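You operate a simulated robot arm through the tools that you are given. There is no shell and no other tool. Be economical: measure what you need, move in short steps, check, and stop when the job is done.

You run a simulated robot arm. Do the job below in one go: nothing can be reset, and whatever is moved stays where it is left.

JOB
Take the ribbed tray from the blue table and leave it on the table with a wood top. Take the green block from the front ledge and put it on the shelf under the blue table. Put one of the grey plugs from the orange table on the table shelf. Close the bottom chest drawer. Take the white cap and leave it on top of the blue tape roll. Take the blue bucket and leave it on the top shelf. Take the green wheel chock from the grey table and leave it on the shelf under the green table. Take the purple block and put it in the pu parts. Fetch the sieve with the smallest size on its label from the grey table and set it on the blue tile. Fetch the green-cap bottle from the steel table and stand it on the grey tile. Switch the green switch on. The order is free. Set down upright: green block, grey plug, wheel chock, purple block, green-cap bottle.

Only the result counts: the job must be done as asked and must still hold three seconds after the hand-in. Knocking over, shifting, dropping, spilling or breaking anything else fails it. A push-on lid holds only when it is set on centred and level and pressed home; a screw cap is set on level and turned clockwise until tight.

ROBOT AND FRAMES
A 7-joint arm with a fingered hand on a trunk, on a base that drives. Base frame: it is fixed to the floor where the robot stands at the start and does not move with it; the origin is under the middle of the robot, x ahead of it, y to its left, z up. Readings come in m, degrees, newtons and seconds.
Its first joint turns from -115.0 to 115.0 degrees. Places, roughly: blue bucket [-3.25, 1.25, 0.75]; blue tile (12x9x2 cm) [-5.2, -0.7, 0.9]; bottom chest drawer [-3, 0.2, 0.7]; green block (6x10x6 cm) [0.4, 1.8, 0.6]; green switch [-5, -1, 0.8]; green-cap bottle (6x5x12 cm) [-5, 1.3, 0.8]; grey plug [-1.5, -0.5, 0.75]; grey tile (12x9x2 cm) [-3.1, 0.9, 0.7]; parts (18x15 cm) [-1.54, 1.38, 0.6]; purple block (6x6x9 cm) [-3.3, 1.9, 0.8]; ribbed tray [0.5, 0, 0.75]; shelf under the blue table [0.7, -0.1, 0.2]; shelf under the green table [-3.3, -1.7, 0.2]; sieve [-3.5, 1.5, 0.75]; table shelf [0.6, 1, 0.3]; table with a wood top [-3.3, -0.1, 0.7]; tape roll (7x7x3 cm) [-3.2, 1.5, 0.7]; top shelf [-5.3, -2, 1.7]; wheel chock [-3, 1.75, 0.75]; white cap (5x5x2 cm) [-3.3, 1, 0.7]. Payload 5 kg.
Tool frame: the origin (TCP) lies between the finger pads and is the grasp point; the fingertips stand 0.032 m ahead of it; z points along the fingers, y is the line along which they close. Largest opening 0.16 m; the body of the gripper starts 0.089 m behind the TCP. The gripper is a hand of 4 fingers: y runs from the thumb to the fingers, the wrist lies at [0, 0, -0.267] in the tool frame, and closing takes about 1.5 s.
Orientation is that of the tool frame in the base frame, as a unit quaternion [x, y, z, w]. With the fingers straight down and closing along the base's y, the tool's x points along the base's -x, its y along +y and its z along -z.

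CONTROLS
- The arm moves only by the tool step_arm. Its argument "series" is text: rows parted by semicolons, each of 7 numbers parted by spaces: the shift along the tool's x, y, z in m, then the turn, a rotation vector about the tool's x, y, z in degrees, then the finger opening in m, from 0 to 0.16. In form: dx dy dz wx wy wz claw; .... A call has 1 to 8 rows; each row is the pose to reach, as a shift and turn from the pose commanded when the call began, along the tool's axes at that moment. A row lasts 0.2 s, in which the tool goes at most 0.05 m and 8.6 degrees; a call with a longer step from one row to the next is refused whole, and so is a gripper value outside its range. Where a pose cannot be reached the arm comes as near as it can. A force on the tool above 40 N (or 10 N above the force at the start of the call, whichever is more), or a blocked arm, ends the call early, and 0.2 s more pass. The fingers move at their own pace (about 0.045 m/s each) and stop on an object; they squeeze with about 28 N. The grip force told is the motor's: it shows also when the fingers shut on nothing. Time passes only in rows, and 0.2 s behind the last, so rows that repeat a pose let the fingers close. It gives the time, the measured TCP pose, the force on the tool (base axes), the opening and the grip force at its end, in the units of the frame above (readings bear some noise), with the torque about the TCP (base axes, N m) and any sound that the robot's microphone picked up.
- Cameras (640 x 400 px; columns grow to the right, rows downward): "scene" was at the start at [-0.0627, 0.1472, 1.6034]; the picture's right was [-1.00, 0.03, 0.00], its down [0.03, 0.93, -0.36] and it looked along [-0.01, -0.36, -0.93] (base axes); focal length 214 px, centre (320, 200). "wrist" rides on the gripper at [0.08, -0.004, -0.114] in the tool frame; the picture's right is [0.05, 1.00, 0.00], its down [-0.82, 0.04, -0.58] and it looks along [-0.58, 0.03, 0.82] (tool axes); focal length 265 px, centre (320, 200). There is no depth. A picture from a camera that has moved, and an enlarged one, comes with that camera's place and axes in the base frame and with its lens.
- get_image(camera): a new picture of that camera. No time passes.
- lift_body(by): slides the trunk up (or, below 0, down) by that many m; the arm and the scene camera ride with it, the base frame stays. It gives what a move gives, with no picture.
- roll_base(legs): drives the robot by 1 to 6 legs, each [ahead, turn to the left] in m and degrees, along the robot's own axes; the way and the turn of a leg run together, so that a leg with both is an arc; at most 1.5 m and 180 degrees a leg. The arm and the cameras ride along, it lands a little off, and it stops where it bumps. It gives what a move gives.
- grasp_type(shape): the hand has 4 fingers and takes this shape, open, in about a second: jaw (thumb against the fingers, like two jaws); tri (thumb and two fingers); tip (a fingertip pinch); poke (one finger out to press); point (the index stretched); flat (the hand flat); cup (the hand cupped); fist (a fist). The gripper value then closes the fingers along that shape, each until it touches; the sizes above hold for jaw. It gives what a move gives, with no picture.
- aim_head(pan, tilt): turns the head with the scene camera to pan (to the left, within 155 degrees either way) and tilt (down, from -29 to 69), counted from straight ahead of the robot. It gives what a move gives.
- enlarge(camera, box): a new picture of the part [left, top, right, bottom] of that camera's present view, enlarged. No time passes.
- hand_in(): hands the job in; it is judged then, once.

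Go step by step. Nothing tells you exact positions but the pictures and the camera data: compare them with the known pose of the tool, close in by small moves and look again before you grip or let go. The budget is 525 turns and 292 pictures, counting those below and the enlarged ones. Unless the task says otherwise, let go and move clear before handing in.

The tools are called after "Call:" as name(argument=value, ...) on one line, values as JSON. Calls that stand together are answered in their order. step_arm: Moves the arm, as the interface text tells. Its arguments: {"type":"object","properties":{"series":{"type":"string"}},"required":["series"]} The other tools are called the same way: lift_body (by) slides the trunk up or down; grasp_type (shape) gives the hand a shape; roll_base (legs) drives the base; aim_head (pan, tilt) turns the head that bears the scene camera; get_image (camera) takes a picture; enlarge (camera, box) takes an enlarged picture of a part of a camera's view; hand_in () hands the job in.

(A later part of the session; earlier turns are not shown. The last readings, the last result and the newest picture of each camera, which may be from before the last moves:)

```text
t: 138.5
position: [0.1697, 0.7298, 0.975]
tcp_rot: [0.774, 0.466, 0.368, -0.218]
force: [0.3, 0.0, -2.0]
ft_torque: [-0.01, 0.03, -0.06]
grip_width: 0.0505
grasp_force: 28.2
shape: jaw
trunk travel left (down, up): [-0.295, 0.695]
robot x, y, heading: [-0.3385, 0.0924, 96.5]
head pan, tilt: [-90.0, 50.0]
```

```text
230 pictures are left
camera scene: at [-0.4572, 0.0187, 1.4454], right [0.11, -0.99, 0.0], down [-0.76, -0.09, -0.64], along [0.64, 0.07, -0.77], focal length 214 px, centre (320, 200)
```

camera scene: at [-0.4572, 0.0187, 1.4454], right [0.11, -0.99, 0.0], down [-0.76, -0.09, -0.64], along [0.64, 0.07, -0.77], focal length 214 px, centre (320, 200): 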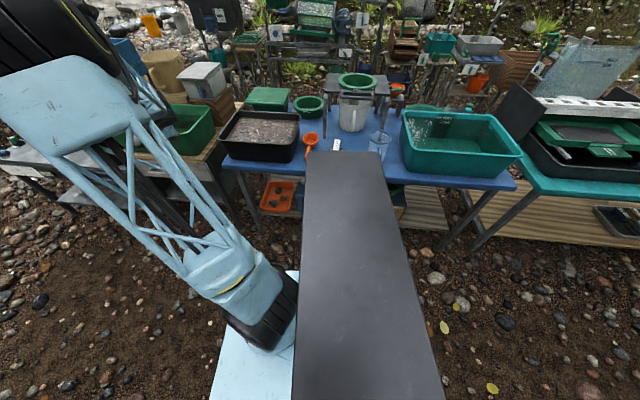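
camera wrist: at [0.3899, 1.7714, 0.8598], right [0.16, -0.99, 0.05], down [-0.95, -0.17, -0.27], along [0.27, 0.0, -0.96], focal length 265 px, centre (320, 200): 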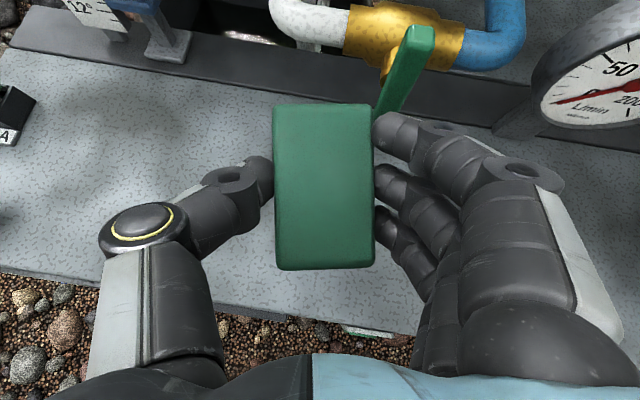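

Call:
enlarge(camera="scene", box=[370, 160, 530, 260])

Call:
roll_base(legs=[[0, -70]])

Call:
aim_head(pan=-30, tilt=45)

Call:
get_image(camera="scene")

```text
4.00 times, centred on (450, 210) of scene
camera zoom: at [-0.4572, 0.0187, 1.4454], right [0.11, -0.99, 0.0], down [-0.76, -0.09, -0.64], along [0.64, 0.07, -0.77], focal length 858 px, centre (-200, 160)
```

zoom: 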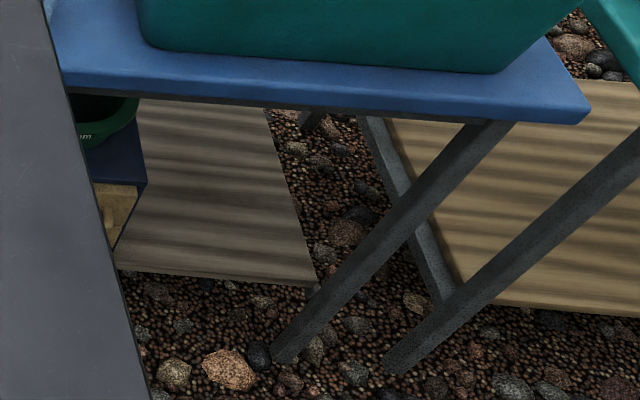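

```text
t: 142.0
position: [0.4391, -0.1528, 0.9761]
tcp_rot: [0.902, -0.055, 0.427, 0.03]
force: [-0.1, 0.3, -2.0]
ft_torque: [0.0, 0.05, -0.01]
grip_width: 0.0505
grasp_force: 28.2
shape: jaw
trunk travel left (down, up): [-0.295, 0.695]
robot x, y, heading: [-0.3384, 0.094, 27.4]
head pan, tilt: [-90.0, 50.0]
```

```text
t: 143.3
position: [0.4384, -0.1534, 0.9746]
tcp_rot: [0.902, -0.055, 0.427, 0.029]
force: [-0.5, -0.5, -1.6]
ft_torque: [0.03, 0.01, -0.02]
grip_width: 0.0503
grasp_force: 28.0
shape: jaw
trunk travel left (down, up): [-0.295, 0.695]
robot x, y, heading: [-0.336, 0.0951, 27.5]
head pan, tilt: [-30.0, 45.0]
```

```text
228 pictures are left
camera scene: at [-0.4038, 0.241, 1.4523], right [-0.05, -1.0, 0.0], down [-0.71, 0.03, -0.71], along [0.71, -0.03, -0.71], focal length 214 px, centre (320, 200)
```

scene: 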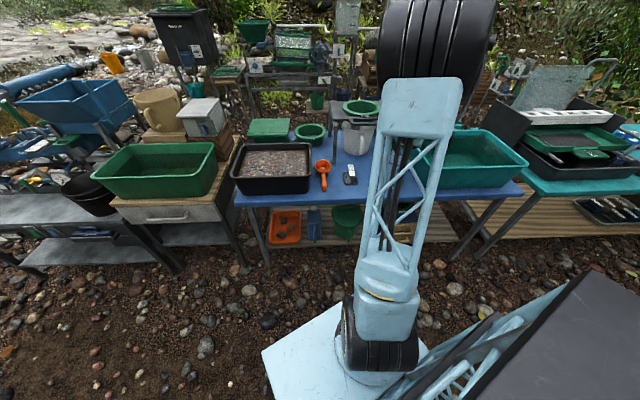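

The free shelf spot is around y −0.45 to −0.68 at x 0.40–0.82, between the gold box and the table leg. I'll raise and reposition the robot opposite it.

Call:
lift_body(by=0.3)

Call:
roll_base(legs=[[0, 51.5], [-0.43, 0], [0, -55]])

Call:
aim_head(pan=-20, tilt=45)

Call:
get_image(camera="scene")

```text
t: 146.3
position: [0.4388, -0.1537, 1.2763]
tcp_rot: [0.902, -0.054, 0.427, 0.029]
force: [0.1, -0.4, -2.2]
ft_torque: [0.01, 0.05, -0.01]
grip_width: 0.0501
grasp_force: 27.6
shape: jaw
trunk travel left (down, up): [-0.595, 0.395]
robot x, y, heading: [-0.3402, 0.0918, 27.4]
head pan, tilt: [-30.0, 45.0]
```

```text
t: 154.0
position: [0.3212, -0.6491, 1.2758]
tcp_rot: [0.899, -0.097, 0.424, 0.048]
force: [-0.4, 0.6, -2.0]
ft_torque: [0.02, 0.04, 0.01]
grip_width: 0.0504
grasp_force: 28.2
shape: jaw
trunk travel left (down, up): [-0.595, 0.395]
robot x, y, heading: [-0.428, -0.3279, 21.8]
head pan, tilt: [-30.0, 45.0]
```

```text
t: 154.7
position: [0.3222, -0.6502, 1.276]
tcp_rot: [0.898, -0.098, 0.426, 0.05]
force: [-0.2, 0.5, -1.4]
ft_torque: [0.05, 0.03, 0.01]
grip_width: 0.0503
grasp_force: 27.9
shape: jaw
trunk travel left (down, up): [-0.595, 0.395]
robot x, y, heading: [-0.4292, -0.333, 21.8]
head pan, tilt: [-20.0, 45.0]
```

```text
227 pictures are left
camera scene: at [-0.4778, -0.1605, 1.7523], right [0.03, -1.0, 0.0], down [-0.71, -0.02, -0.71], along [0.71, 0.02, -0.71], focal length 214 px, centre (320, 200)
```

scene: 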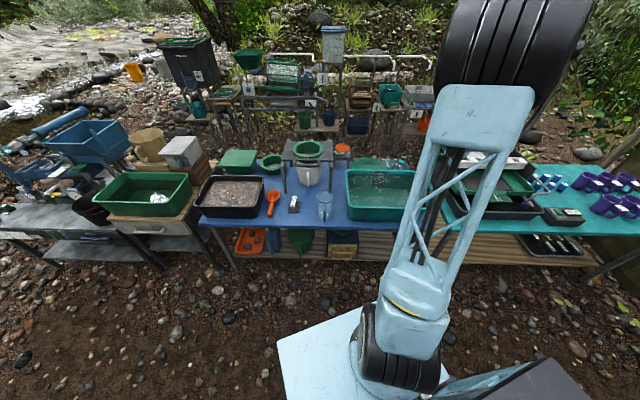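

Call:
step_arm(series="-0.0276 -0.0089 -0.033 1.8 0 -1.5 0.03;-0.055 -0.0178 -0.066 3.7 0 -3.1 0.03;-0.083 -0.0268 -0.099 5.5 0 -4.6 0.03;-0.11 -0.0357 -0.132 7.4 0 -6.2 0.03;-0.138 -0.0446 -0.1646 9.2 0 -7.7 0.03")

Call:
get_image(camera="scene")

```text
t: 155.9
position: [0.1175, -0.5555, 1.274]
tcp_rot: [0.903, -0.003, 0.429, 0.006]
force: [-0.1, 0.3, -1.0]
ft_torque: [-0.03, 0.03, -0.01]
grip_width: 0.0503
grasp_force: 28.1
shape: jaw
trunk travel left (down, up): [-0.595, 0.395]
robot x, y, heading: [-0.4298, -0.3308, 21.8]
head pan, tilt: [-20.0, 45.0]
```

```text
226 pictures are left
camera scene: at [-0.4794, -0.1598, 1.7523], right [0.03, -1.0, 0.0], down [-0.71, -0.02, -0.71], along [0.71, 0.02, -0.71], focal length 214 px, centre (320, 200)
```

scene: 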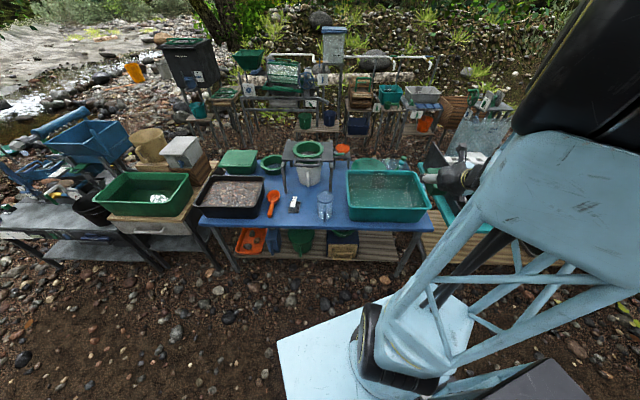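

Call:
lift_body(by=-0.35)

Call:
get_image(camera="scene")

Call:
step_arm(series="-0.03 0 0.025 0 0 0 0.03;-0.06 0 0.05 0 0 0 0.03;-0.09 0 0.075 0 0 0 0.03;-0.12 0 0.1 0 0 0 0.03;-0.15 0 0.125 0 0 0 0.03;-0.18 0 0.15 0 0 0 0.03")

Call:
get_image(camera="scene")

```text
t: 159.3
position: [0.1194, -0.5568, 0.9245]
tcp_rot: [0.904, -0.004, 0.428, 0.006]
force: [1.0, 0.3, -0.1]
ft_torque: [0.01, 0.05, 0.0]
grip_width: 0.0501
grasp_force: 27.8
shape: jaw
trunk travel left (down, up): [-0.245, 0.745]
robot x, y, heading: [-0.4265, -0.3296, 21.7]
head pan, tilt: [-20.0, 45.0]
```

```text
225 pictures are left
camera scene: at [-0.478, -0.1603, 1.4023], right [0.03, -1.0, 0.0], down [-0.71, -0.02, -0.71], along [0.71, 0.02, -0.71], focal length 214 px, centre (320, 200)
```

scene: 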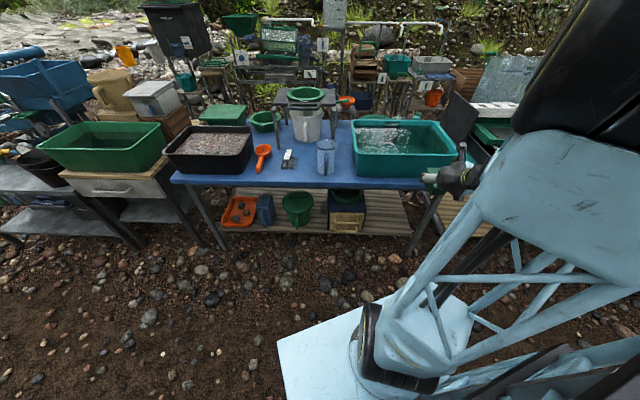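

```text
t: 160.7
position: [0.1221, -0.5615, 0.6868]
tcp_rot: [0.904, -0.003, 0.428, 0.006]
force: [-0.9, -0.5, -1.8]
ft_torque: [0.03, 0.06, 0.01]
grip_width: 0.05
grasp_force: 28.2
shape: jaw
trunk travel left (down, up): [-0.245, 0.745]
robot x, y, heading: [-0.4286, -0.3302, 22.0]
head pan, tilt: [-20.0, 45.0]
```

```text
224 pictures are left
camera scene: at [-0.4777, -0.1602, 1.4024], right [0.03, -1.0, 0.0], down [-0.71, -0.02, -0.71], along [0.71, 0.02, -0.71], focal length 214 px, centre (320, 200)
```

scene: 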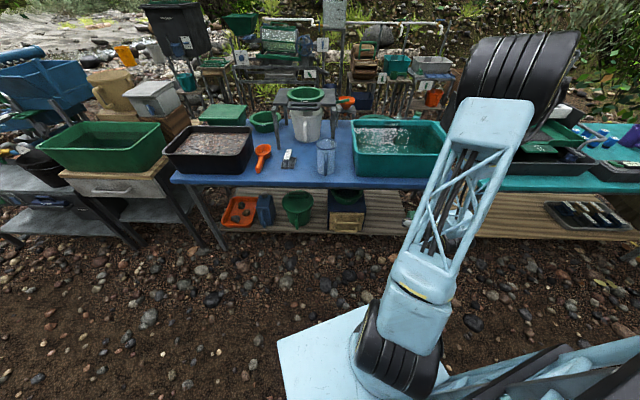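

Call:
lift_body(by=-0.24)

Call:
step_arm(series="-0.03 0 0.025 0 0 0 0.03;-0.06 0 0.05 0 0 0 0.03;-0.09 0 0.075 0 0 0 0.03;-0.115 0 0.096 0 0 0 0.03")

Call:
get_image(camera="scene")

Call:
get_image(camera="wrist")

```text
t: 163.2
position: [0.1221, -0.5612, 0.4483]
tcp_rot: [0.904, -0.003, 0.427, 0.006]
force: [0.2, 0.4, -1.8]
ft_torque: [0.02, 0.04, 0.01]
grip_width: 0.0502
grasp_force: 28.2
shape: jaw
trunk travel left (down, up): [-0.005, 0.985]
robot x, y, heading: [-0.4294, -0.326, 21.6]
head pan, tilt: [-20.0, 45.0]
```

```text
t: 164.2
position: [0.1242, -0.5629, 0.3003]
tcp_rot: [0.904, -0.004, 0.428, 0.006]
force: [-0.4, -0.1, -1.1]
ft_torque: [-0.02, 0.06, 0.01]
grip_width: 0.0502
grasp_force: 28.0
shape: jaw
trunk travel left (down, up): [-0.005, 0.985]
robot x, y, heading: [-0.4265, -0.3283, 21.9]
head pan, tilt: [-20.0, 45.0]
```

```text
223 pictures are left
camera scene: at [-0.4783, -0.1601, 1.1624], right [0.03, -1.0, 0.0], down [-0.71, -0.02, -0.71], along [0.71, 0.02, -0.71], focal length 214 px, centre (320, 200)
```

scene: 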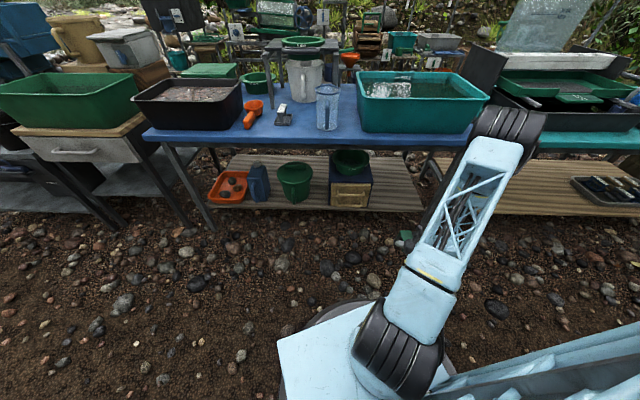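

```text
222 pictures are left
camera wrist: at [0.0876, -0.5565, 0.434], right [0.02, -1.0, 0.05], down [-0.96, -0.03, -0.27], along [0.27, -0.04, -0.96], focal length 265 px, centre (320, 200)
```

wrist: 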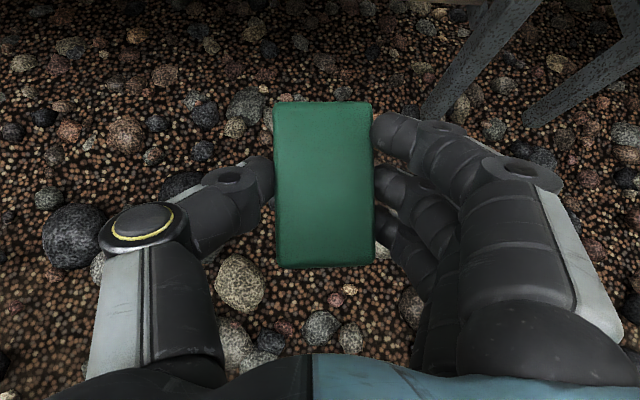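

Everything lines up: shelf front edge x≈0.40, z≈0.2. Insert forward between the gold box and the leg.

Call:
step_arm(series="0.0297 0.003 0.0363 0 0 0 0.03;0.0594 0.006 0.0726 0 0 0 0.03;0.089 0.009 0.109 0 0 0 0.03;0.1187 0.012 0.145 0 0 0 0.03;0.148 0.012 0.1815 0 0 0 0.03")

Call:
get_image(camera="wrist")

Call:
get_image(camera="scene")

```text
t: 165.4
position: [0.3554, -0.5803, 0.2983]
tcp_rot: [0.904, -0.005, 0.428, 0.006]
force: [1.0, -0.2, -1.4]
ft_torque: [0.02, 0.05, 0.02]
grip_width: 0.0502
grasp_force: 27.8
shape: jaw
trunk travel left (down, up): [-0.005, 0.985]
robot x, y, heading: [-0.4274, -0.3285, 21.8]
head pan, tilt: [-20.0, 45.0]
```

```text
221 pictures are left
camera wrist: at [0.3178, -0.5744, 0.4319], right [0.02, -1.0, 0.05], down [-0.96, -0.03, -0.26], along [0.26, -0.04, -0.96], focal length 265 px, centre (320, 200)
```

wrist: 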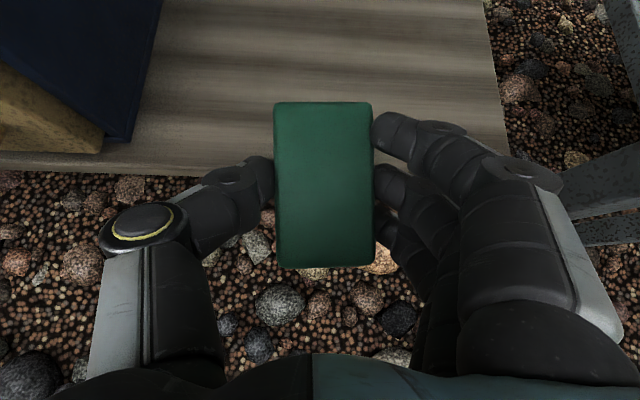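

```text
220 pictures are left
camera scene: at [-0.478, -0.1604, 1.1623], right [0.03, -1.0, 0.0], down [-0.71, -0.02, -0.71], along [0.71, 0.02, -0.71], focal length 214 px, centre (320, 200)
```

scene: 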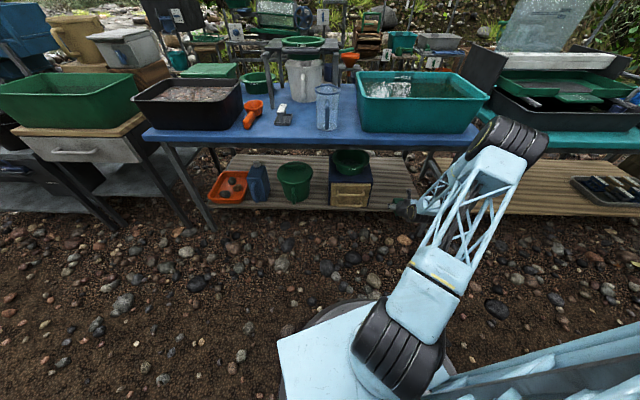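

Call:
step_arm(series="0.0317 0 0.0387 0 0 0 0.03;0.0633 0 0.0774 0 0 0 0.03;0.095 0 0.116 0 0 0 0.03")

Call:
step_arm(series="-0.0155 0 0.0127 0 0 0 0.03;-0.023 0 0.019 0 0 0 0.03")

Call:
get_image(camera="wrist")

```text
t: 166.2
position: [0.5077, -0.5839, 0.2979]
tcp_rot: [0.904, -0.005, 0.428, 0.006]
force: [-0.1, -0.5, -1.7]
ft_torque: [-0.01, 0.05, 0.02]
grip_width: 0.0501
grasp_force: 27.7
shape: jaw
trunk travel left (down, up): [-0.005, 0.985]
robot x, y, heading: [-0.4259, -0.3269, 21.8]
head pan, tilt: [-20.0, 45.0]
```

```text
t: 166.8
position: [0.5086, -0.5819, 0.2694]
tcp_rot: [0.904, -0.002, 0.428, 0.006]
force: [-3.3, 0.0, 3.7]
ft_torque: [-0.06, -0.16, -0.03]
grip_width: 0.0501
grasp_force: 27.8
shape: jaw
trunk travel left (down, up): [-0.005, 0.985]
robot x, y, heading: [-0.4239, -0.3287, 21.6]
head pan, tilt: [-20.0, 45.0]
```

```text
219 pictures are left
camera wrist: at [0.4716, -0.5752, 0.403], right [0.02, -1.0, 0.05], down [-0.96, -0.03, -0.27], along [0.27, -0.04, -0.96], focal length 265 px, centre (320, 200)
```

wrist: 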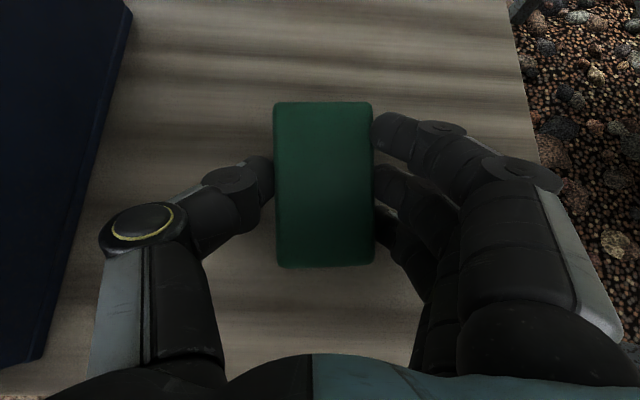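

Contact just begins. A few mm lower and release.

Call:
step_arm(series="-0.0023 0 0.002 0 0 0 0.03;-0.0031 0 0.0025 0 0 0 0.05;-0.0031 0 0.0025 0 0 0 0.065;-0.0031 0 0.0025 0 0 0 0.08;-0.0031 0 0.0025 0 0 0 0.09;-0.0031 0 0.0025 0 0 0 0.09")

Call:
get_image(camera="wrist")

```text
t: 168.2
position: [0.5079, -0.5794, 0.2686]
tcp_rot: [0.903, -0.003, 0.43, 0.007]
force: [8.3, 5.0, 33.1]
ft_torque: [-1.24, -0.67, 0.39]
grip_width: 0.0857
grasp_force: 0.1
shape: jaw
trunk travel left (down, up): [-0.005, 0.985]
robot x, y, heading: [-0.4234, -0.3272, 21.7]
head pan, tilt: [-20.0, 45.0]
```

```text
218 pictures are left
camera wrist: at [0.4706, -0.5726, 0.4012], right [0.02, -1.0, 0.05], down [-0.96, -0.03, -0.27], along [0.27, -0.04, -0.96], focal length 265 px, centre (320, 200)
```

wrist: 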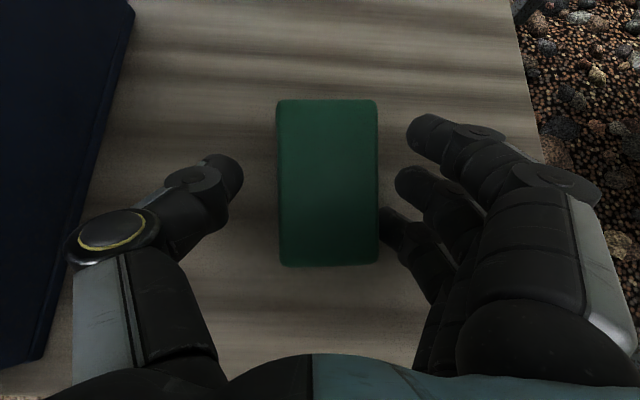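

Call:
step_arm(series="0.0077 0 -0.0063 0 0 0 0.11;0.0077 0 -0.0063 0 0 0 0.11;0.031 0 -0.025 0 0 0 0.11;0.062 0 -0.05 0 0 0 0.11;0.077 0 -0.063 0 0 0 0.11;0.055 0 -0.09 0 0 0 0.11;0.035 0 -0.12 0 0 0 0.11")

Call:
get_image(camera="wrist")

```text
t: 169.8
position: [0.4363, -0.5772, 0.3662]
tcp_rot: [0.904, -0.004, 0.427, 0.005]
force: [-1.1, 0.8, 0.1]
ft_torque: [-0.06, -0.02, -0.01]
grip_width: 0.1097
grasp_force: 0.1
shape: jaw
trunk travel left (down, up): [-0.005, 0.985]
robot x, y, heading: [-0.4278, -0.3335, 21.7]
head pan, tilt: [-20.0, 45.0]
```

```text
217 pictures are left
camera wrist: at [0.3988, -0.571, 0.5004], right [0.02, -1.0, 0.05], down [-0.96, -0.03, -0.26], along [0.27, -0.04, -0.96], focal length 265 px, centre (320, 200)
```

wrist: 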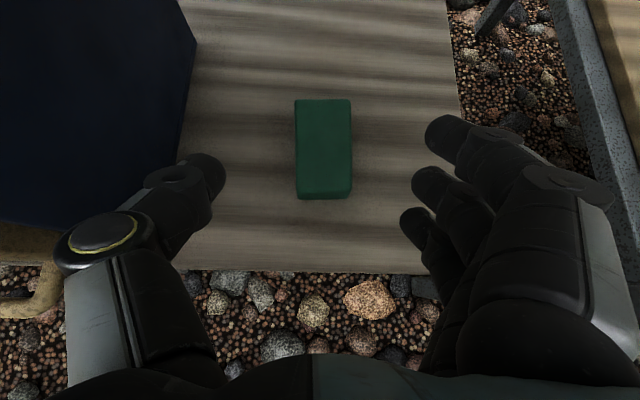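

The block stands upright on the shelf. Backing out and raising.

Call:
step_arm(series="-0.029 0 -0.035 0 0 0 0.11;-0.058 0 -0.07 0 0 0 0.11;-0.087 0 -0.105 0 0 0 0.11;-0.116 0 -0.14 0 0 0 0.11;-0.145 0 -0.175 0 0 0 0.11;-0.174 0 -0.21 0 0 0 0.11;-0.203 0 -0.245 0 0 0 0.13")

Call:
lift_body(by=0.47)

Call:
get_image(camera="scene")

```text
t: 171.4
position: [0.1142, -0.5751, 0.3663]
tcp_rot: [0.903, -0.003, 0.429, 0.006]
force: [0.0, -0.6, 0.9]
ft_torque: [0.03, -0.03, -0.02]
grip_width: 0.1295
grasp_force: 0.0
shape: jaw
trunk travel left (down, up): [-0.005, 0.985]
robot x, y, heading: [-0.4304, -0.3277, 21.7]
head pan, tilt: [-20.0, 45.0]
```

```text
refused: 0.47 is not a number from -0.4 to 0.4
```

```text
216 pictures are left
camera scene: at [-0.4777, -0.1604, 1.1623], right [0.03, -1.0, 0.0], down [-0.71, -0.02, -0.71], along [0.71, 0.02, -0.71], focal length 214 px, centre (320, 200)
```

scene: 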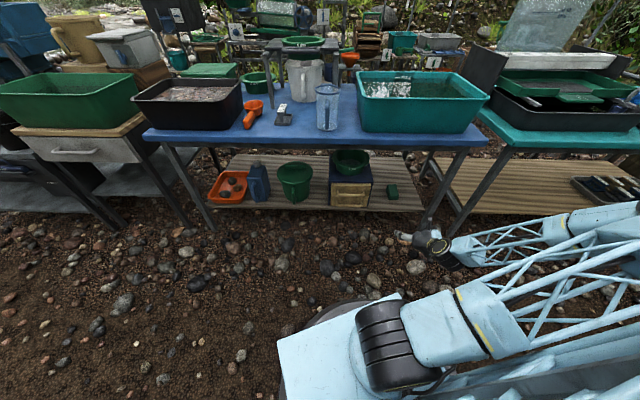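

The green block is visible on the shelf. Now raise for the tray.

Call:
lift_body(by=0.4)

Call:
step_arm(series="0.03 0 -0.03 0 -8 0 0.13;0.055 0 -0.06 0 -16 0 0.13;0.085 0 -0.085 0 -24 0 0.13;0.11 0 -0.11 0 -32 0 0.13;0.14 0 -0.13 0 -40 0 0.13;0.17 0 -0.15 0 -48 0 0.13")

Call:
get_image(camera="scene")

```text
t: 175.2
position: [0.1151, -0.5751, 0.7659]
tcp_rot: [0.904, -0.004, 0.428, 0.006]
force: [-0.3, -0.7, 0.0]
ft_torque: [0.02, 0.03, 0.01]
grip_width: 0.1297
grasp_force: 0.0
shape: jaw
trunk travel left (down, up): [-0.405, 0.585]
robot x, y, heading: [-0.4268, -0.3292, 21.5]
head pan, tilt: [-20.0, 45.0]
```

```text
t: 176.6
position: [0.1064, -0.5752, 0.9929]
tcp_rot: [1.0, -0.005, 0.021, 0.004]
force: [1.3, 2.3, -1.1]
ft_torque: [-0.21, 0.1, 0.04]
grip_width: 0.1297
grasp_force: 0.2
shape: jaw
trunk travel left (down, up): [-0.405, 0.585]
robot x, y, heading: [-0.4267, -0.3273, 21.8]
head pan, tilt: [-20.0, 45.0]
```

```text
215 pictures are left
camera scene: at [-0.4759, -0.158, 1.5621], right [0.03, -1.0, 0.0], down [-0.71, -0.02, -0.71], along [0.71, 0.02, -0.71], focal length 214 px, centre (320, 200)
```

scene: 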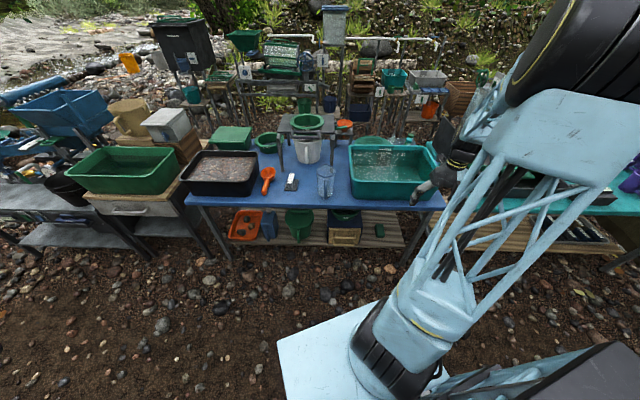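

Call:
step_arm(series="0.005 -0.05 0 0 0 0 0.13;0.01 -0.1 0 0 0 0 0.13;0.015 -0.15 0 0 0 0 0.13;0.02 -0.2 0 0 0 0 0.13;0.025 -0.25 0 0 0 0 0.13;0.03 -0.3 0 0 0 0 0.13;0.035 -0.35 0 0 0 0 0.13;0.04 -0.4 0 0 0 0 0.13")

Call:
get_image(camera="scene")

```text
refused: row 1 steps farther than a row can; nothing moved
```

```text
214 pictures are left
camera scene: at [-0.4759, -0.158, 1.5621], right [0.03, -1.0, 0.0], down [-0.71, -0.02, -0.71], along [0.71, 0.02, -0.71], focal length 214 px, centre (320, 200)
```

scene: 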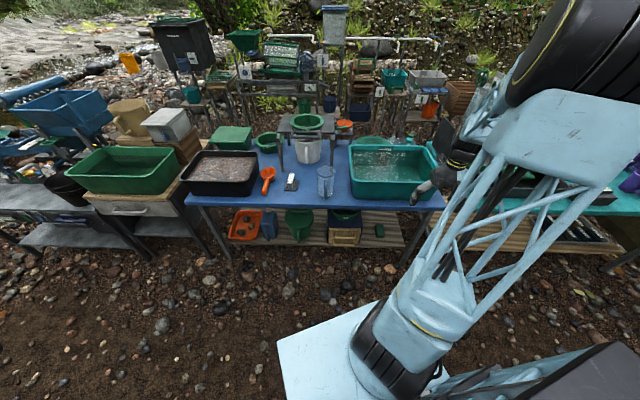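

Call:
step_arm(series="0.005 -0.049 0 0 0 0 0.13;0.01 -0.098 0 0 0 0 0.13;0.015 -0.147 0 0 0 0 0.13;0.02 -0.196 0 0 0 0 0.13;0.025 -0.245 0 0 0 0 0.13;0.03 -0.294 0 0 0 0 0.13;0.035 -0.343 0 0 0 0 0.13;0.04 -0.392 0 0 0 0 0.13")

Call:
get_image(camera="scene")

```text
t: 178.4
position: [0.1501, -0.1817, 0.9926]
tcp_rot: [1.0, -0.006, 0.023, 0.004]
force: [0.8, 0.1, 0.1]
ft_torque: [-0.02, 0.02, -0.01]
grip_width: 0.1298
grasp_force: 0.1
shape: jaw
trunk travel left (down, up): [-0.405, 0.585]
robot x, y, heading: [-0.4286, -0.3292, 21.6]
head pan, tilt: [-20.0, 45.0]
```

```text
213 pictures are left
camera scene: at [-0.478, -0.1596, 1.5622], right [0.03, -1.0, 0.0], down [-0.71, -0.02, -0.71], along [0.71, 0.02, -0.71], focal length 214 px, centre (320, 200)
```

scene: 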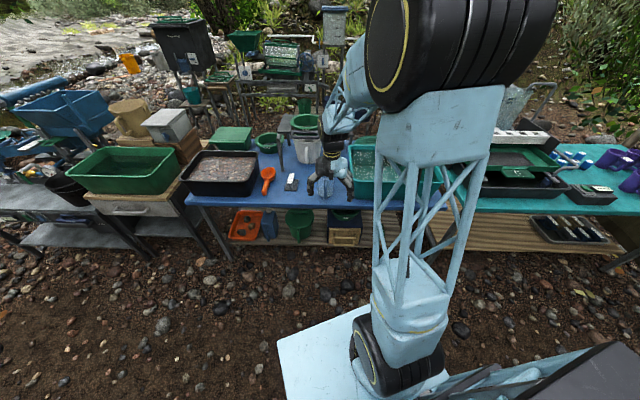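

Call:
roll_base(legs=[[0.28, 0]])

Call:
step_arm(series="0.01 -0.04 0 0 0 0 0.13;0.02 -0.08 0 0 0 0 0.13;0.025 -0.11 0 0 0 0 0.13")

Call:
get_image(camera="wrist")

```text
t: 180.4
position: [0.4113, -0.0838, 0.9931]
tcp_rot: [1.0, -0.009, 0.023, 0.004]
force: [0.1, 0.4, -0.4]
ft_torque: [0.01, -0.02, 0.03]
grip_width: 0.1295
grasp_force: 0.1
shape: jaw
trunk travel left (down, up): [-0.405, 0.585]
robot x, y, heading: [-0.1723, -0.2282, 21.3]
head pan, tilt: [-20.0, 45.0]
```

```text
t: 181.2
position: [0.4361, 0.0233, 0.9949]
tcp_rot: [1.0, -0.009, 0.023, 0.005]
force: [-0.2, -0.7, 1.2]
ft_torque: [-0.01, 0.02, -0.01]
grip_width: 0.1299
grasp_force: 0.0
shape: jaw
trunk travel left (down, up): [-0.405, 0.585]
robot x, y, heading: [-0.1717, -0.2246, 21.5]
head pan, tilt: [-20.0, 45.0]
```

```text
212 pictures are left
camera wrist: at [0.5096, 0.0281, 1.1116], right [0.03, -1.0, 0.01], down [-0.84, -0.02, 0.54], along [-0.54, -0.03, -0.84], focal length 265 px, centre (320, 200)
```

wrist: 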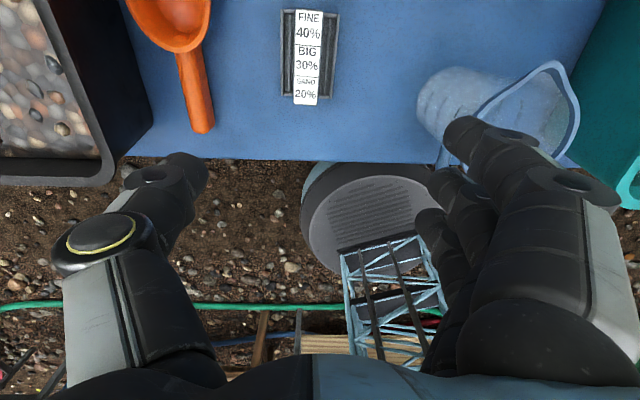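

Call:
step_arm(series="0.014 -0.004 0.04 0 -0.9 0 0.13;0.028 -0.008 0.08 0 -1.8 0 0.13;0.042 -0.0127 0.12 0 -2.6 0 0.13;0.047 -0.0127 0.16 0 -2.6 0 0.13")

Call:
get_image(camera="wrist")

```text
t: 182.2
position: [0.4896, 0.0335, 0.8362]
tcp_rot: [1.0, -0.008, 0.0, 0.004]
force: [0.4, 0.2, -0.5]
ft_torque: [0.04, -0.02, 0.01]
grip_width: 0.1297
grasp_force: 0.1
shape: jaw
trunk travel left (down, up): [-0.405, 0.585]
robot x, y, heading: [-0.1668, -0.2238, 21.4]
head pan, tilt: [-20.0, 45.0]
```

```text
211 pictures are left
camera wrist: at [0.5706, 0.0377, 0.95], right [0.04, -1.0, 0.01], down [-0.82, -0.02, 0.58], along [-0.58, -0.03, -0.82], focal length 265 px, centre (320, 200)
```

wrist: 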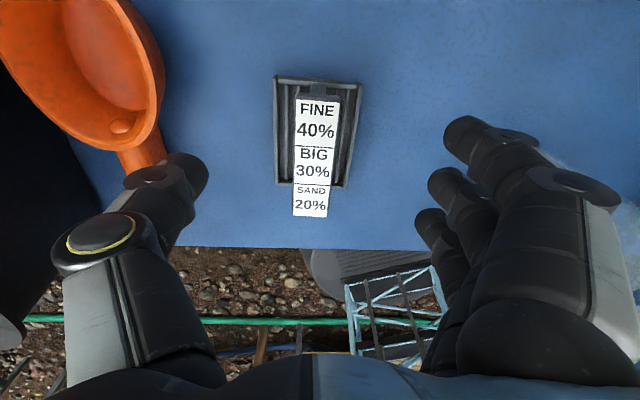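

Tray centred at about (0.489, 0.035), hand aligned. Narrow the opening (scoop nearby) and descend gently.

Call:
step_arm(series="0 0 0 0 0 0 0.115;0 0 0.025 0 0 0 0.11;0 0 0.045 0 0 0 0.11;0 0 0.055 0 0 0 0.11;0 0 0.062 0 0 0 0.11;0 0 0.068 0 0 0 0.11")

Call:
get_image(camera="wrist")

```text
t: 183.6
position: [0.4909, 0.034, 0.7684]
tcp_rot: [1.0, -0.009, 0.0, 0.003]
force: [-0.2, 0.8, 0.1]
ft_torque: [0.02, 0.03, 0.01]
grip_width: 0.1102
grasp_force: 0.0
shape: jaw
trunk travel left (down, up): [-0.405, 0.585]
robot x, y, heading: [-0.1697, -0.2259, 21.4]
head pan, tilt: [-20.0, 45.0]
```

```text
210 pictures are left
camera wrist: at [0.571, 0.0382, 0.8812], right [0.03, -1.0, 0.01], down [-0.82, -0.02, 0.58], along [-0.58, -0.03, -0.82], focal length 265 px, centre (320, 200)
```

wrist: 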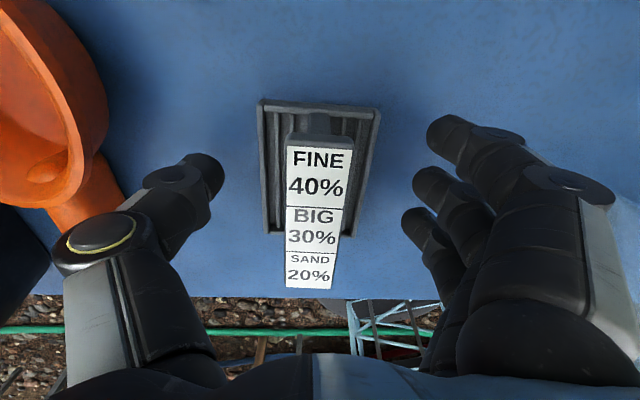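

Call:
step_arm(series="0 0 0.008 0 0 0 0.11;0 0 0.014 0 0 0 0.11;0 0 0.02 0 0 0 0.11")

Call:
get_image(camera="wrist")

```text
t: 184.4
position: [0.4915, 0.035, 0.7517]
tcp_rot: [1.0, -0.008, 0.002, 0.003]
force: [-2.9, 0.3, 34.1]
ft_torque: [-1.13, 0.32, -0.02]
grip_width: 0.1095
grasp_force: 0.1
shape: jaw
trunk travel left (down, up): [-0.405, 0.585]
robot x, y, heading: [-0.1685, -0.2264, 21.5]
head pan, tilt: [-20.0, 45.0]
```

```text
209 pictures are left
camera wrist: at [0.571, 0.0391, 0.8655], right [0.03, -1.0, 0.01], down [-0.82, -0.02, 0.57], along [-0.57, -0.02, -0.82], focal length 265 px, centre (320, 200)
```

wrist: 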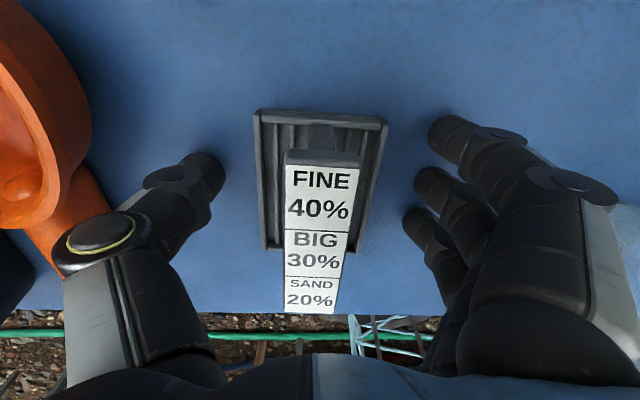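

Contact; raise 4 mm and close.

Call:
step_arm(series="0 0 -0.006 0 0 0 0.1;0 0 -0.006 0 0 0 0.08;0 0 -0.006 0 0 0 0.06;0 0 -0.006 0 0 0 0.04;0 0 -0.006 0 0 0 0.04;0 0 -0.006 0 0 0 0.04;0 0 -0.006 0 0 0 0.04")

Call:
get_image(camera="wrist")

```text
t: 186.0
position: [0.4905, 0.0345, 0.7562]
tcp_rot: [1.0, -0.009, 0.001, 0.004]
force: [0.7, -5.6, 22.5]
ft_torque: [-0.78, 0.08, 0.07]
grip_width: 0.0457
grasp_force: 28.0
shape: jaw
trunk travel left (down, up): [-0.405, 0.585]
robot x, y, heading: [-0.1702, -0.2249, 21.4]
head pan, tilt: [-20.0, 45.0]
```

```text
208 pictures are left
camera wrist: at [0.5712, 0.038, 0.8697], right [0.03, -1.0, 0.01], down [-0.82, -0.02, 0.58], along [-0.57, -0.03, -0.82], focal length 265 px, centre (320, 200)
```

wrist: 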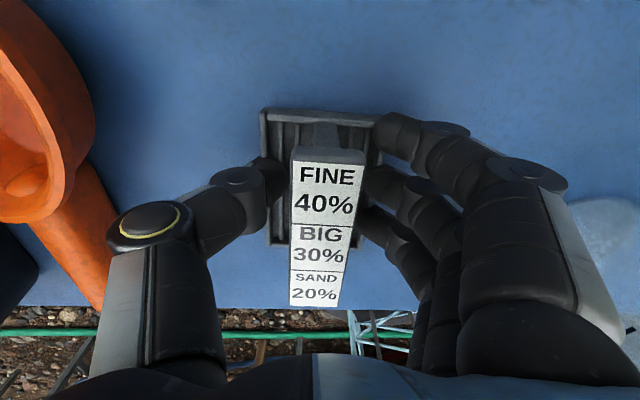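

Call:
step_arm(series="0 0 -0.03 0 0 0 0.04;0 0 -0.07 0 0 0 0.04")

Call:
get_image(camera="wrist")

```text
t: 186.6
position: [0.4915, 0.0387, 0.8258]
tcp_rot: [1.0, -0.008, 0.0, 0.004]
force: [-0.8, -1.0, -1.6]
ft_torque: [-0.01, 0.01, 0.0]
grip_width: 0.0445
grasp_force: 27.7
shape: jaw
trunk travel left (down, up): [-0.405, 0.585]
robot x, y, heading: [-0.1714, -0.2271, 21.1]
head pan, tilt: [-20.0, 45.0]
```

```text
207 pictures are left
camera wrist: at [0.5724, 0.0433, 0.9396], right [0.04, -1.0, 0.01], down [-0.82, -0.02, 0.58], along [-0.58, -0.03, -0.82], focal length 265 px, centre (320, 200)
```

wrist: 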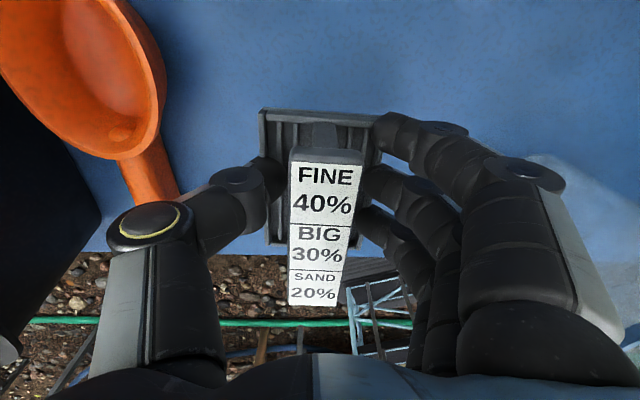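

Tray held. Raise, back away and survey the route toward the far tables.

Call:
lift_body(by=0.35)

Call:
roll_base(legs=[[-0.25, 0]])

Call:
aim_head(pan=155, tilt=30)

Call:
get_image(camera="scene")

Call:
aim_head(pan=-155, tilt=30)

Call:
get_image(camera="scene")

```text
t: 190.0
position: [0.4919, 0.0379, 1.1765]
tcp_rot: [1.0, -0.009, 0.0, 0.004]
force: [-0.7, -0.5, -0.7]
ft_torque: [-0.01, -0.03, 0.01]
grip_width: 0.0446
grasp_force: 28.0
shape: jaw
trunk travel left (down, up): [-0.755, 0.235]
robot x, y, heading: [-0.169, -0.2282, 21.6]
head pan, tilt: [-20.0, 45.0]
```

```text
t: 191.8
position: [0.2609, -0.0587, 1.1775]
tcp_rot: [1.0, -0.014, 0.001, 0.003]
force: [-0.4, -0.7, -0.3]
ft_torque: [0.01, -0.04, -0.01]
grip_width: 0.0448
grasp_force: 28.0
shape: jaw
trunk travel left (down, up): [-0.755, 0.235]
robot x, y, heading: [-0.4005, -0.3163, 20.7]
head pan, tilt: [-20.0, 45.0]
```

```text
t: 194.4
position: [0.2621, -0.0586, 1.176]
tcp_rot: [1.0, -0.013, 0.001, 0.003]
force: [0.3, 0.3, -0.6]
ft_torque: [-0.02, 0.02, 0.01]
grip_width: 0.0446
grasp_force: 28.3
shape: jaw
trunk travel left (down, up): [-0.755, 0.235]
robot x, y, heading: [-0.3999, -0.3155, 20.8]
head pan, tilt: [154.7, 30.0]
```

```text
206 pictures are left
camera scene: at [-0.6218, -0.141, 1.9349], right [0.08, 1.0, 0.0], down [0.5, -0.04, -0.87], along [-0.86, 0.07, -0.5], focal length 214 px, centre (320, 200)
```

scene: 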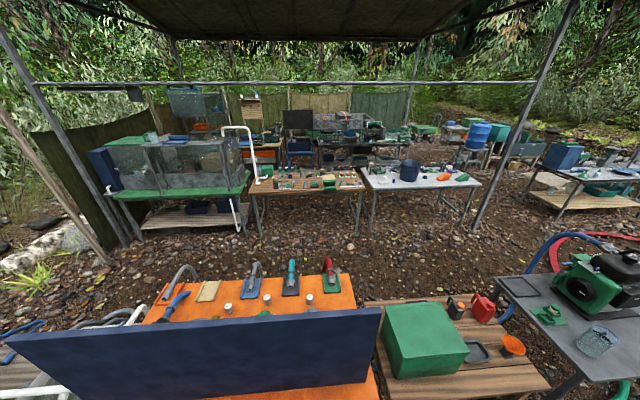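

```text
t: 198.6
position: [0.2628, -0.0581, 1.1772]
tcp_rot: [1.0, -0.015, 0.001, 0.004]
force: [-1.2, 0.1, -0.3]
ft_torque: [-0.01, 0.01, -0.04]
grip_width: 0.0448
grasp_force: 28.2
shape: jaw
trunk travel left (down, up): [-0.755, 0.235]
robot x, y, heading: [-0.3997, -0.3124, 20.8]
head pan, tilt: [-154.7, 30.0]
```

```text
205 pictures are left
camera scene: at [-0.5943, -0.2133, 1.9349], right [-0.72, 0.69, 0.0], down [0.35, 0.36, -0.87], along [-0.6, -0.62, -0.5], focal length 214 px, centre (320, 200)
```

scene: 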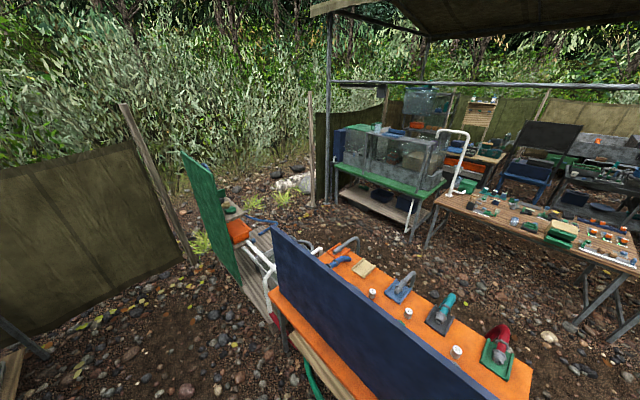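

Call:
aim_head(pan=-125, tilt=35)

Call:
get_image(camera="scene")

Call:
aim_head(pan=110, tilt=30)

Call:
get_image(camera="scene")

```text
t: 199.6
position: [0.2617, -0.0583, 1.1771]
tcp_rot: [1.0, -0.013, 0.001, 0.004]
force: [0.4, 0.1, -0.8]
ft_torque: [0.05, -0.06, 0.01]
grip_width: 0.0446
grasp_force: 28.0
shape: jaw
trunk travel left (down, up): [-0.755, 0.235]
robot x, y, heading: [-0.4056, -0.3186, 20.9]
head pan, tilt: [-125.0, 35.0]
```

```text
204 pictures are left
camera scene: at [-0.5534, -0.2335, 1.9271], right [-0.97, 0.25, 0.0], down [0.14, 0.56, -0.82], along [-0.2, -0.79, -0.57], focal length 214 px, centre (320, 200)
```

scene: 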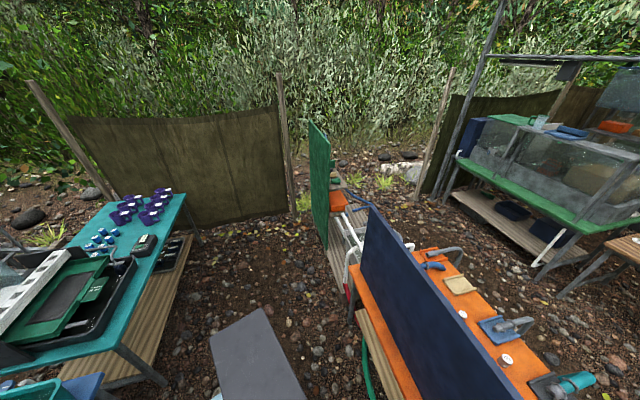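

```text
t: 202.9
position: [0.2623, -0.0581, 1.1762]
tcp_rot: [1.0, -0.013, 0.001, 0.004]
force: [-0.1, 0.0, -0.1]
ft_torque: [0.0, -0.01, 0.04]
grip_width: 0.0448
grasp_force: 28.3
shape: jaw
trunk travel left (down, up): [-0.755, 0.235]
robot x, y, heading: [-0.4014, -0.3146, 21.0]
head pan, tilt: [110.0, 30.0]
```

```text
203 pictures are left
camera scene: at [-0.5906, -0.0796, 1.9349], right [0.76, 0.65, 0.0], down [0.33, -0.38, -0.87], along [-0.57, 0.66, -0.5], focal length 214 px, centre (320, 200)
```

scene: 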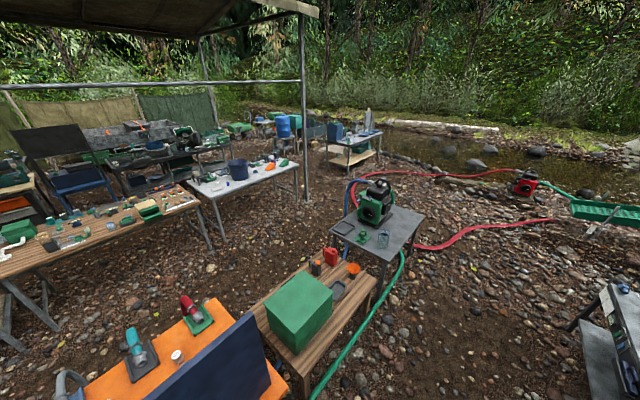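

The far tables lie beyond the row of orange, wood and generator tables. I'll go around north of the generator table; a hose lies on the ground there, so I'll check as I go.

Call:
roll_base(legs=[[0, 69], [1.5, 0], [1.2, 0]])

Call:
aim_head(pan=60, tilt=40)

Call:
get_image(camera="scene")

```text
t: 219.1
position: [-0.5881, 3.0658, 1.1763]
tcp_rot: [0.808, 0.59, 0.001, 0.003]
force: [0.2, 0.0, -1.5]
ft_torque: [-0.02, 0.04, 0.04]
grip_width: 0.0447
grasp_force: 28.1
shape: jaw
trunk travel left (down, up): [-0.755, 0.235]
robot x, y, heading: [-0.5218, 2.3559, 94.5]
head pan, tilt: [110.0, 30.0]
```

```text
t: 220.3
position: [-0.5883, 3.0673, 1.1771]
tcp_rot: [0.808, 0.589, 0.003, 0.003]
force: [0.7, 0.6, -1.4]
ft_torque: [0.0, 0.02, 0.01]
grip_width: 0.0444
grasp_force: 28.2
shape: jaw
trunk travel left (down, up): [-0.755, 0.235]
robot x, y, heading: [-0.5242, 2.3562, 94.6]
head pan, tilt: [60.0, 40.0]
```

```text
202 pictures are left
camera scene: at [-0.8006, 2.3159, 1.9195], right [0.43, 0.9, 0.0], down [0.58, -0.28, -0.77], along [-0.69, 0.33, -0.64], focal length 214 px, centre (320, 200)
```

scene: 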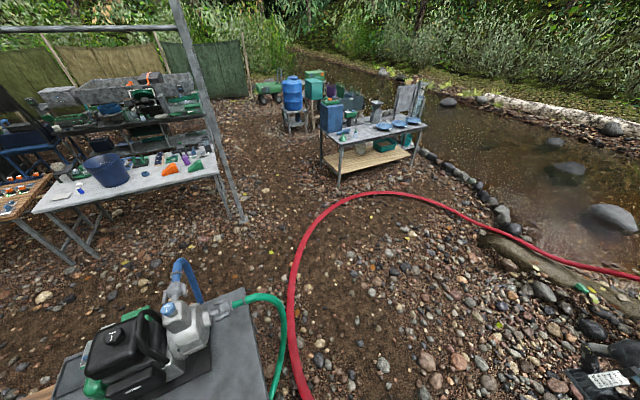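

Call:
roll_base(legs=[[0.3, 0], [0, 85], [1.0, 0]])

Call:
aim_head(pan=30, tilt=45)

Call:
get_image(camera="scene")

```text
t: 231.0
position: [-2.2527, 2.6035, 1.1765]
tcp_rot: [0.182, 0.983, 0.003, 0.0]
force: [-0.8, -0.8, -0.5]
ft_torque: [0.01, 0.02, 0.02]
grip_width: 0.0444
grasp_force: 28.4
shape: jaw
trunk travel left (down, up): [-0.755, 0.235]
robot x, y, heading: [-1.5389, 2.6263, -178.5]
head pan, tilt: [60.0, 40.0]
```

```text
t: 232.0
position: [-2.2514, 2.6034, 1.1767]
tcp_rot: [0.182, 0.983, 0.004, 0.001]
force: [0.1, 0.0, -1.4]
ft_torque: [0.04, 0.0, 0.03]
grip_width: 0.0448
grasp_force: 27.6
shape: jaw
trunk travel left (down, up): [-0.755, 0.235]
robot x, y, heading: [-1.539, 2.6287, -178.7]
head pan, tilt: [30.0, 45.0]
```

```text
201 pictures are left
camera scene: at [-1.5442, 2.3815, 1.9122], right [-0.52, 0.85, 0.0], down [0.6, 0.37, -0.71], along [-0.6, -0.37, -0.71], focal length 214 px, centre (320, 200)
```

scene: 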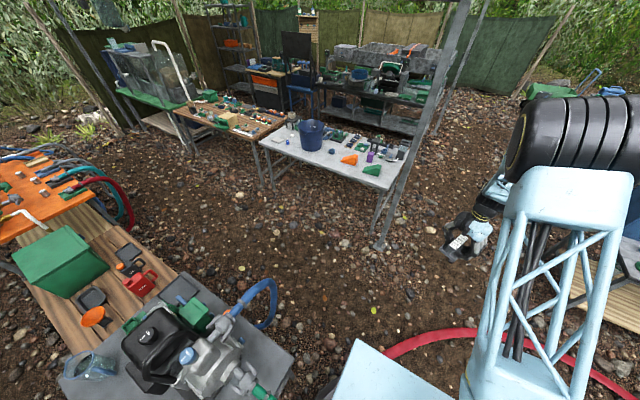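

Call:
roll_base(legs=[[0.75, 0], [0, 88], [1.4, 0], [0.9, 0]])

Call:
aim_head(pan=-80, tilt=45)

Call:
get_image(camera="scene")

```text
t: 237.6
position: [-2.955, 2.3396, 1.1775]
tcp_rot: [0.003, 1.0, 0.009, -0.003]
force: [-3.2, 6.3, -2.4]
ft_torque: [-0.62, -0.09, -0.08]
grip_width: 0.0437
grasp_force: 27.7
shape: jaw
trunk travel left (down, up): [-0.755, 0.235]
robot x, y, heading: [-2.2937, 2.606, -157.2]
head pan, tilt: [30.0, 45.0]
stopped in leg 2: the force on the tool passed its limit at 97 N (the readings are from after the stop); the commanded pose is now the measured one
```

```text
t: 239.4
position: [-2.9561, 2.3397, 1.1766]
tcp_rot: [0.003, 1.0, 0.009, -0.004]
force: [-5.0, 7.5, -2.2]
ft_torque: [-0.86, -0.22, -0.17]
grip_width: 0.0432
grasp_force: 27.7
shape: jaw
trunk travel left (down, up): [-0.755, 0.235]
robot x, y, heading: [-2.2891, 2.606, -157.3]
head pan, tilt: [-80.0, 45.0]
```

```text
200 pictures are left
camera scene: at [-2.206, 2.5122, 1.9124], right [0.84, 0.54, 0.0], down [0.38, -0.6, -0.71], along [-0.38, 0.59, -0.71], focal length 214 px, centre (320, 200)
```

scene: 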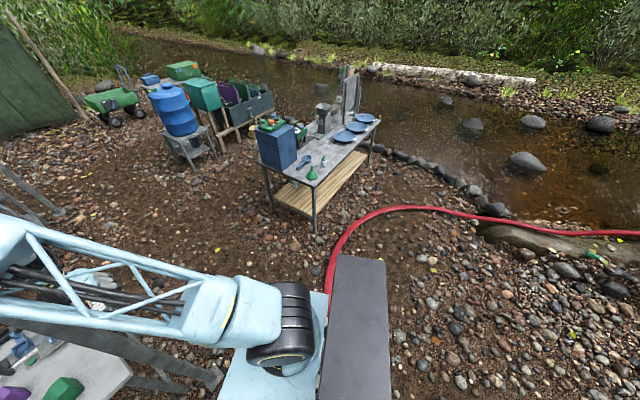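

The hand bumped the canopy post while turning. Turn back and check the tray in hand.

Call:
roll_base(legs=[[0, -18]])

Call:
get_image(camera="wrist")

```text
t: 240.9
position: [-3.007, 2.5535, 1.1774]
tcp_rot: [0.158, 0.987, 0.01, -0.003]
force: [-0.4, 0.0, -1.9]
ft_torque: [-0.08, -0.01, -0.02]
grip_width: 0.0438
grasp_force: 28.5
shape: jaw
trunk travel left (down, up): [-0.755, 0.235]
robot x, y, heading: [-2.2918, 2.6096, -175.0]
head pan, tilt: [-80.0, 45.0]
```

```text
199 pictures are left
camera wrist: at [-3.0834, 2.573, 1.2913], right [0.26, 0.97, 0.02], down [0.79, -0.22, 0.57], along [0.55, -0.14, -0.82], focal length 265 px, centre (320, 200)
```

wrist: 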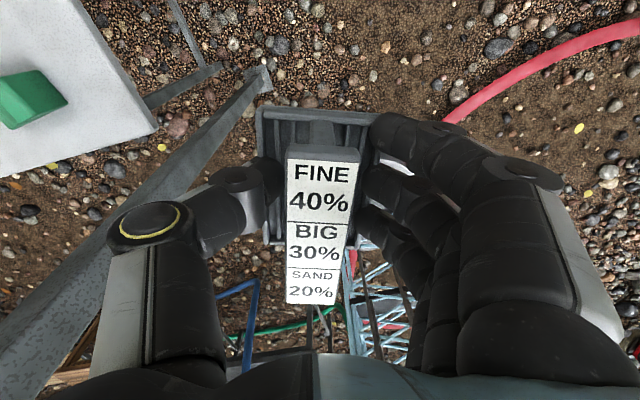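

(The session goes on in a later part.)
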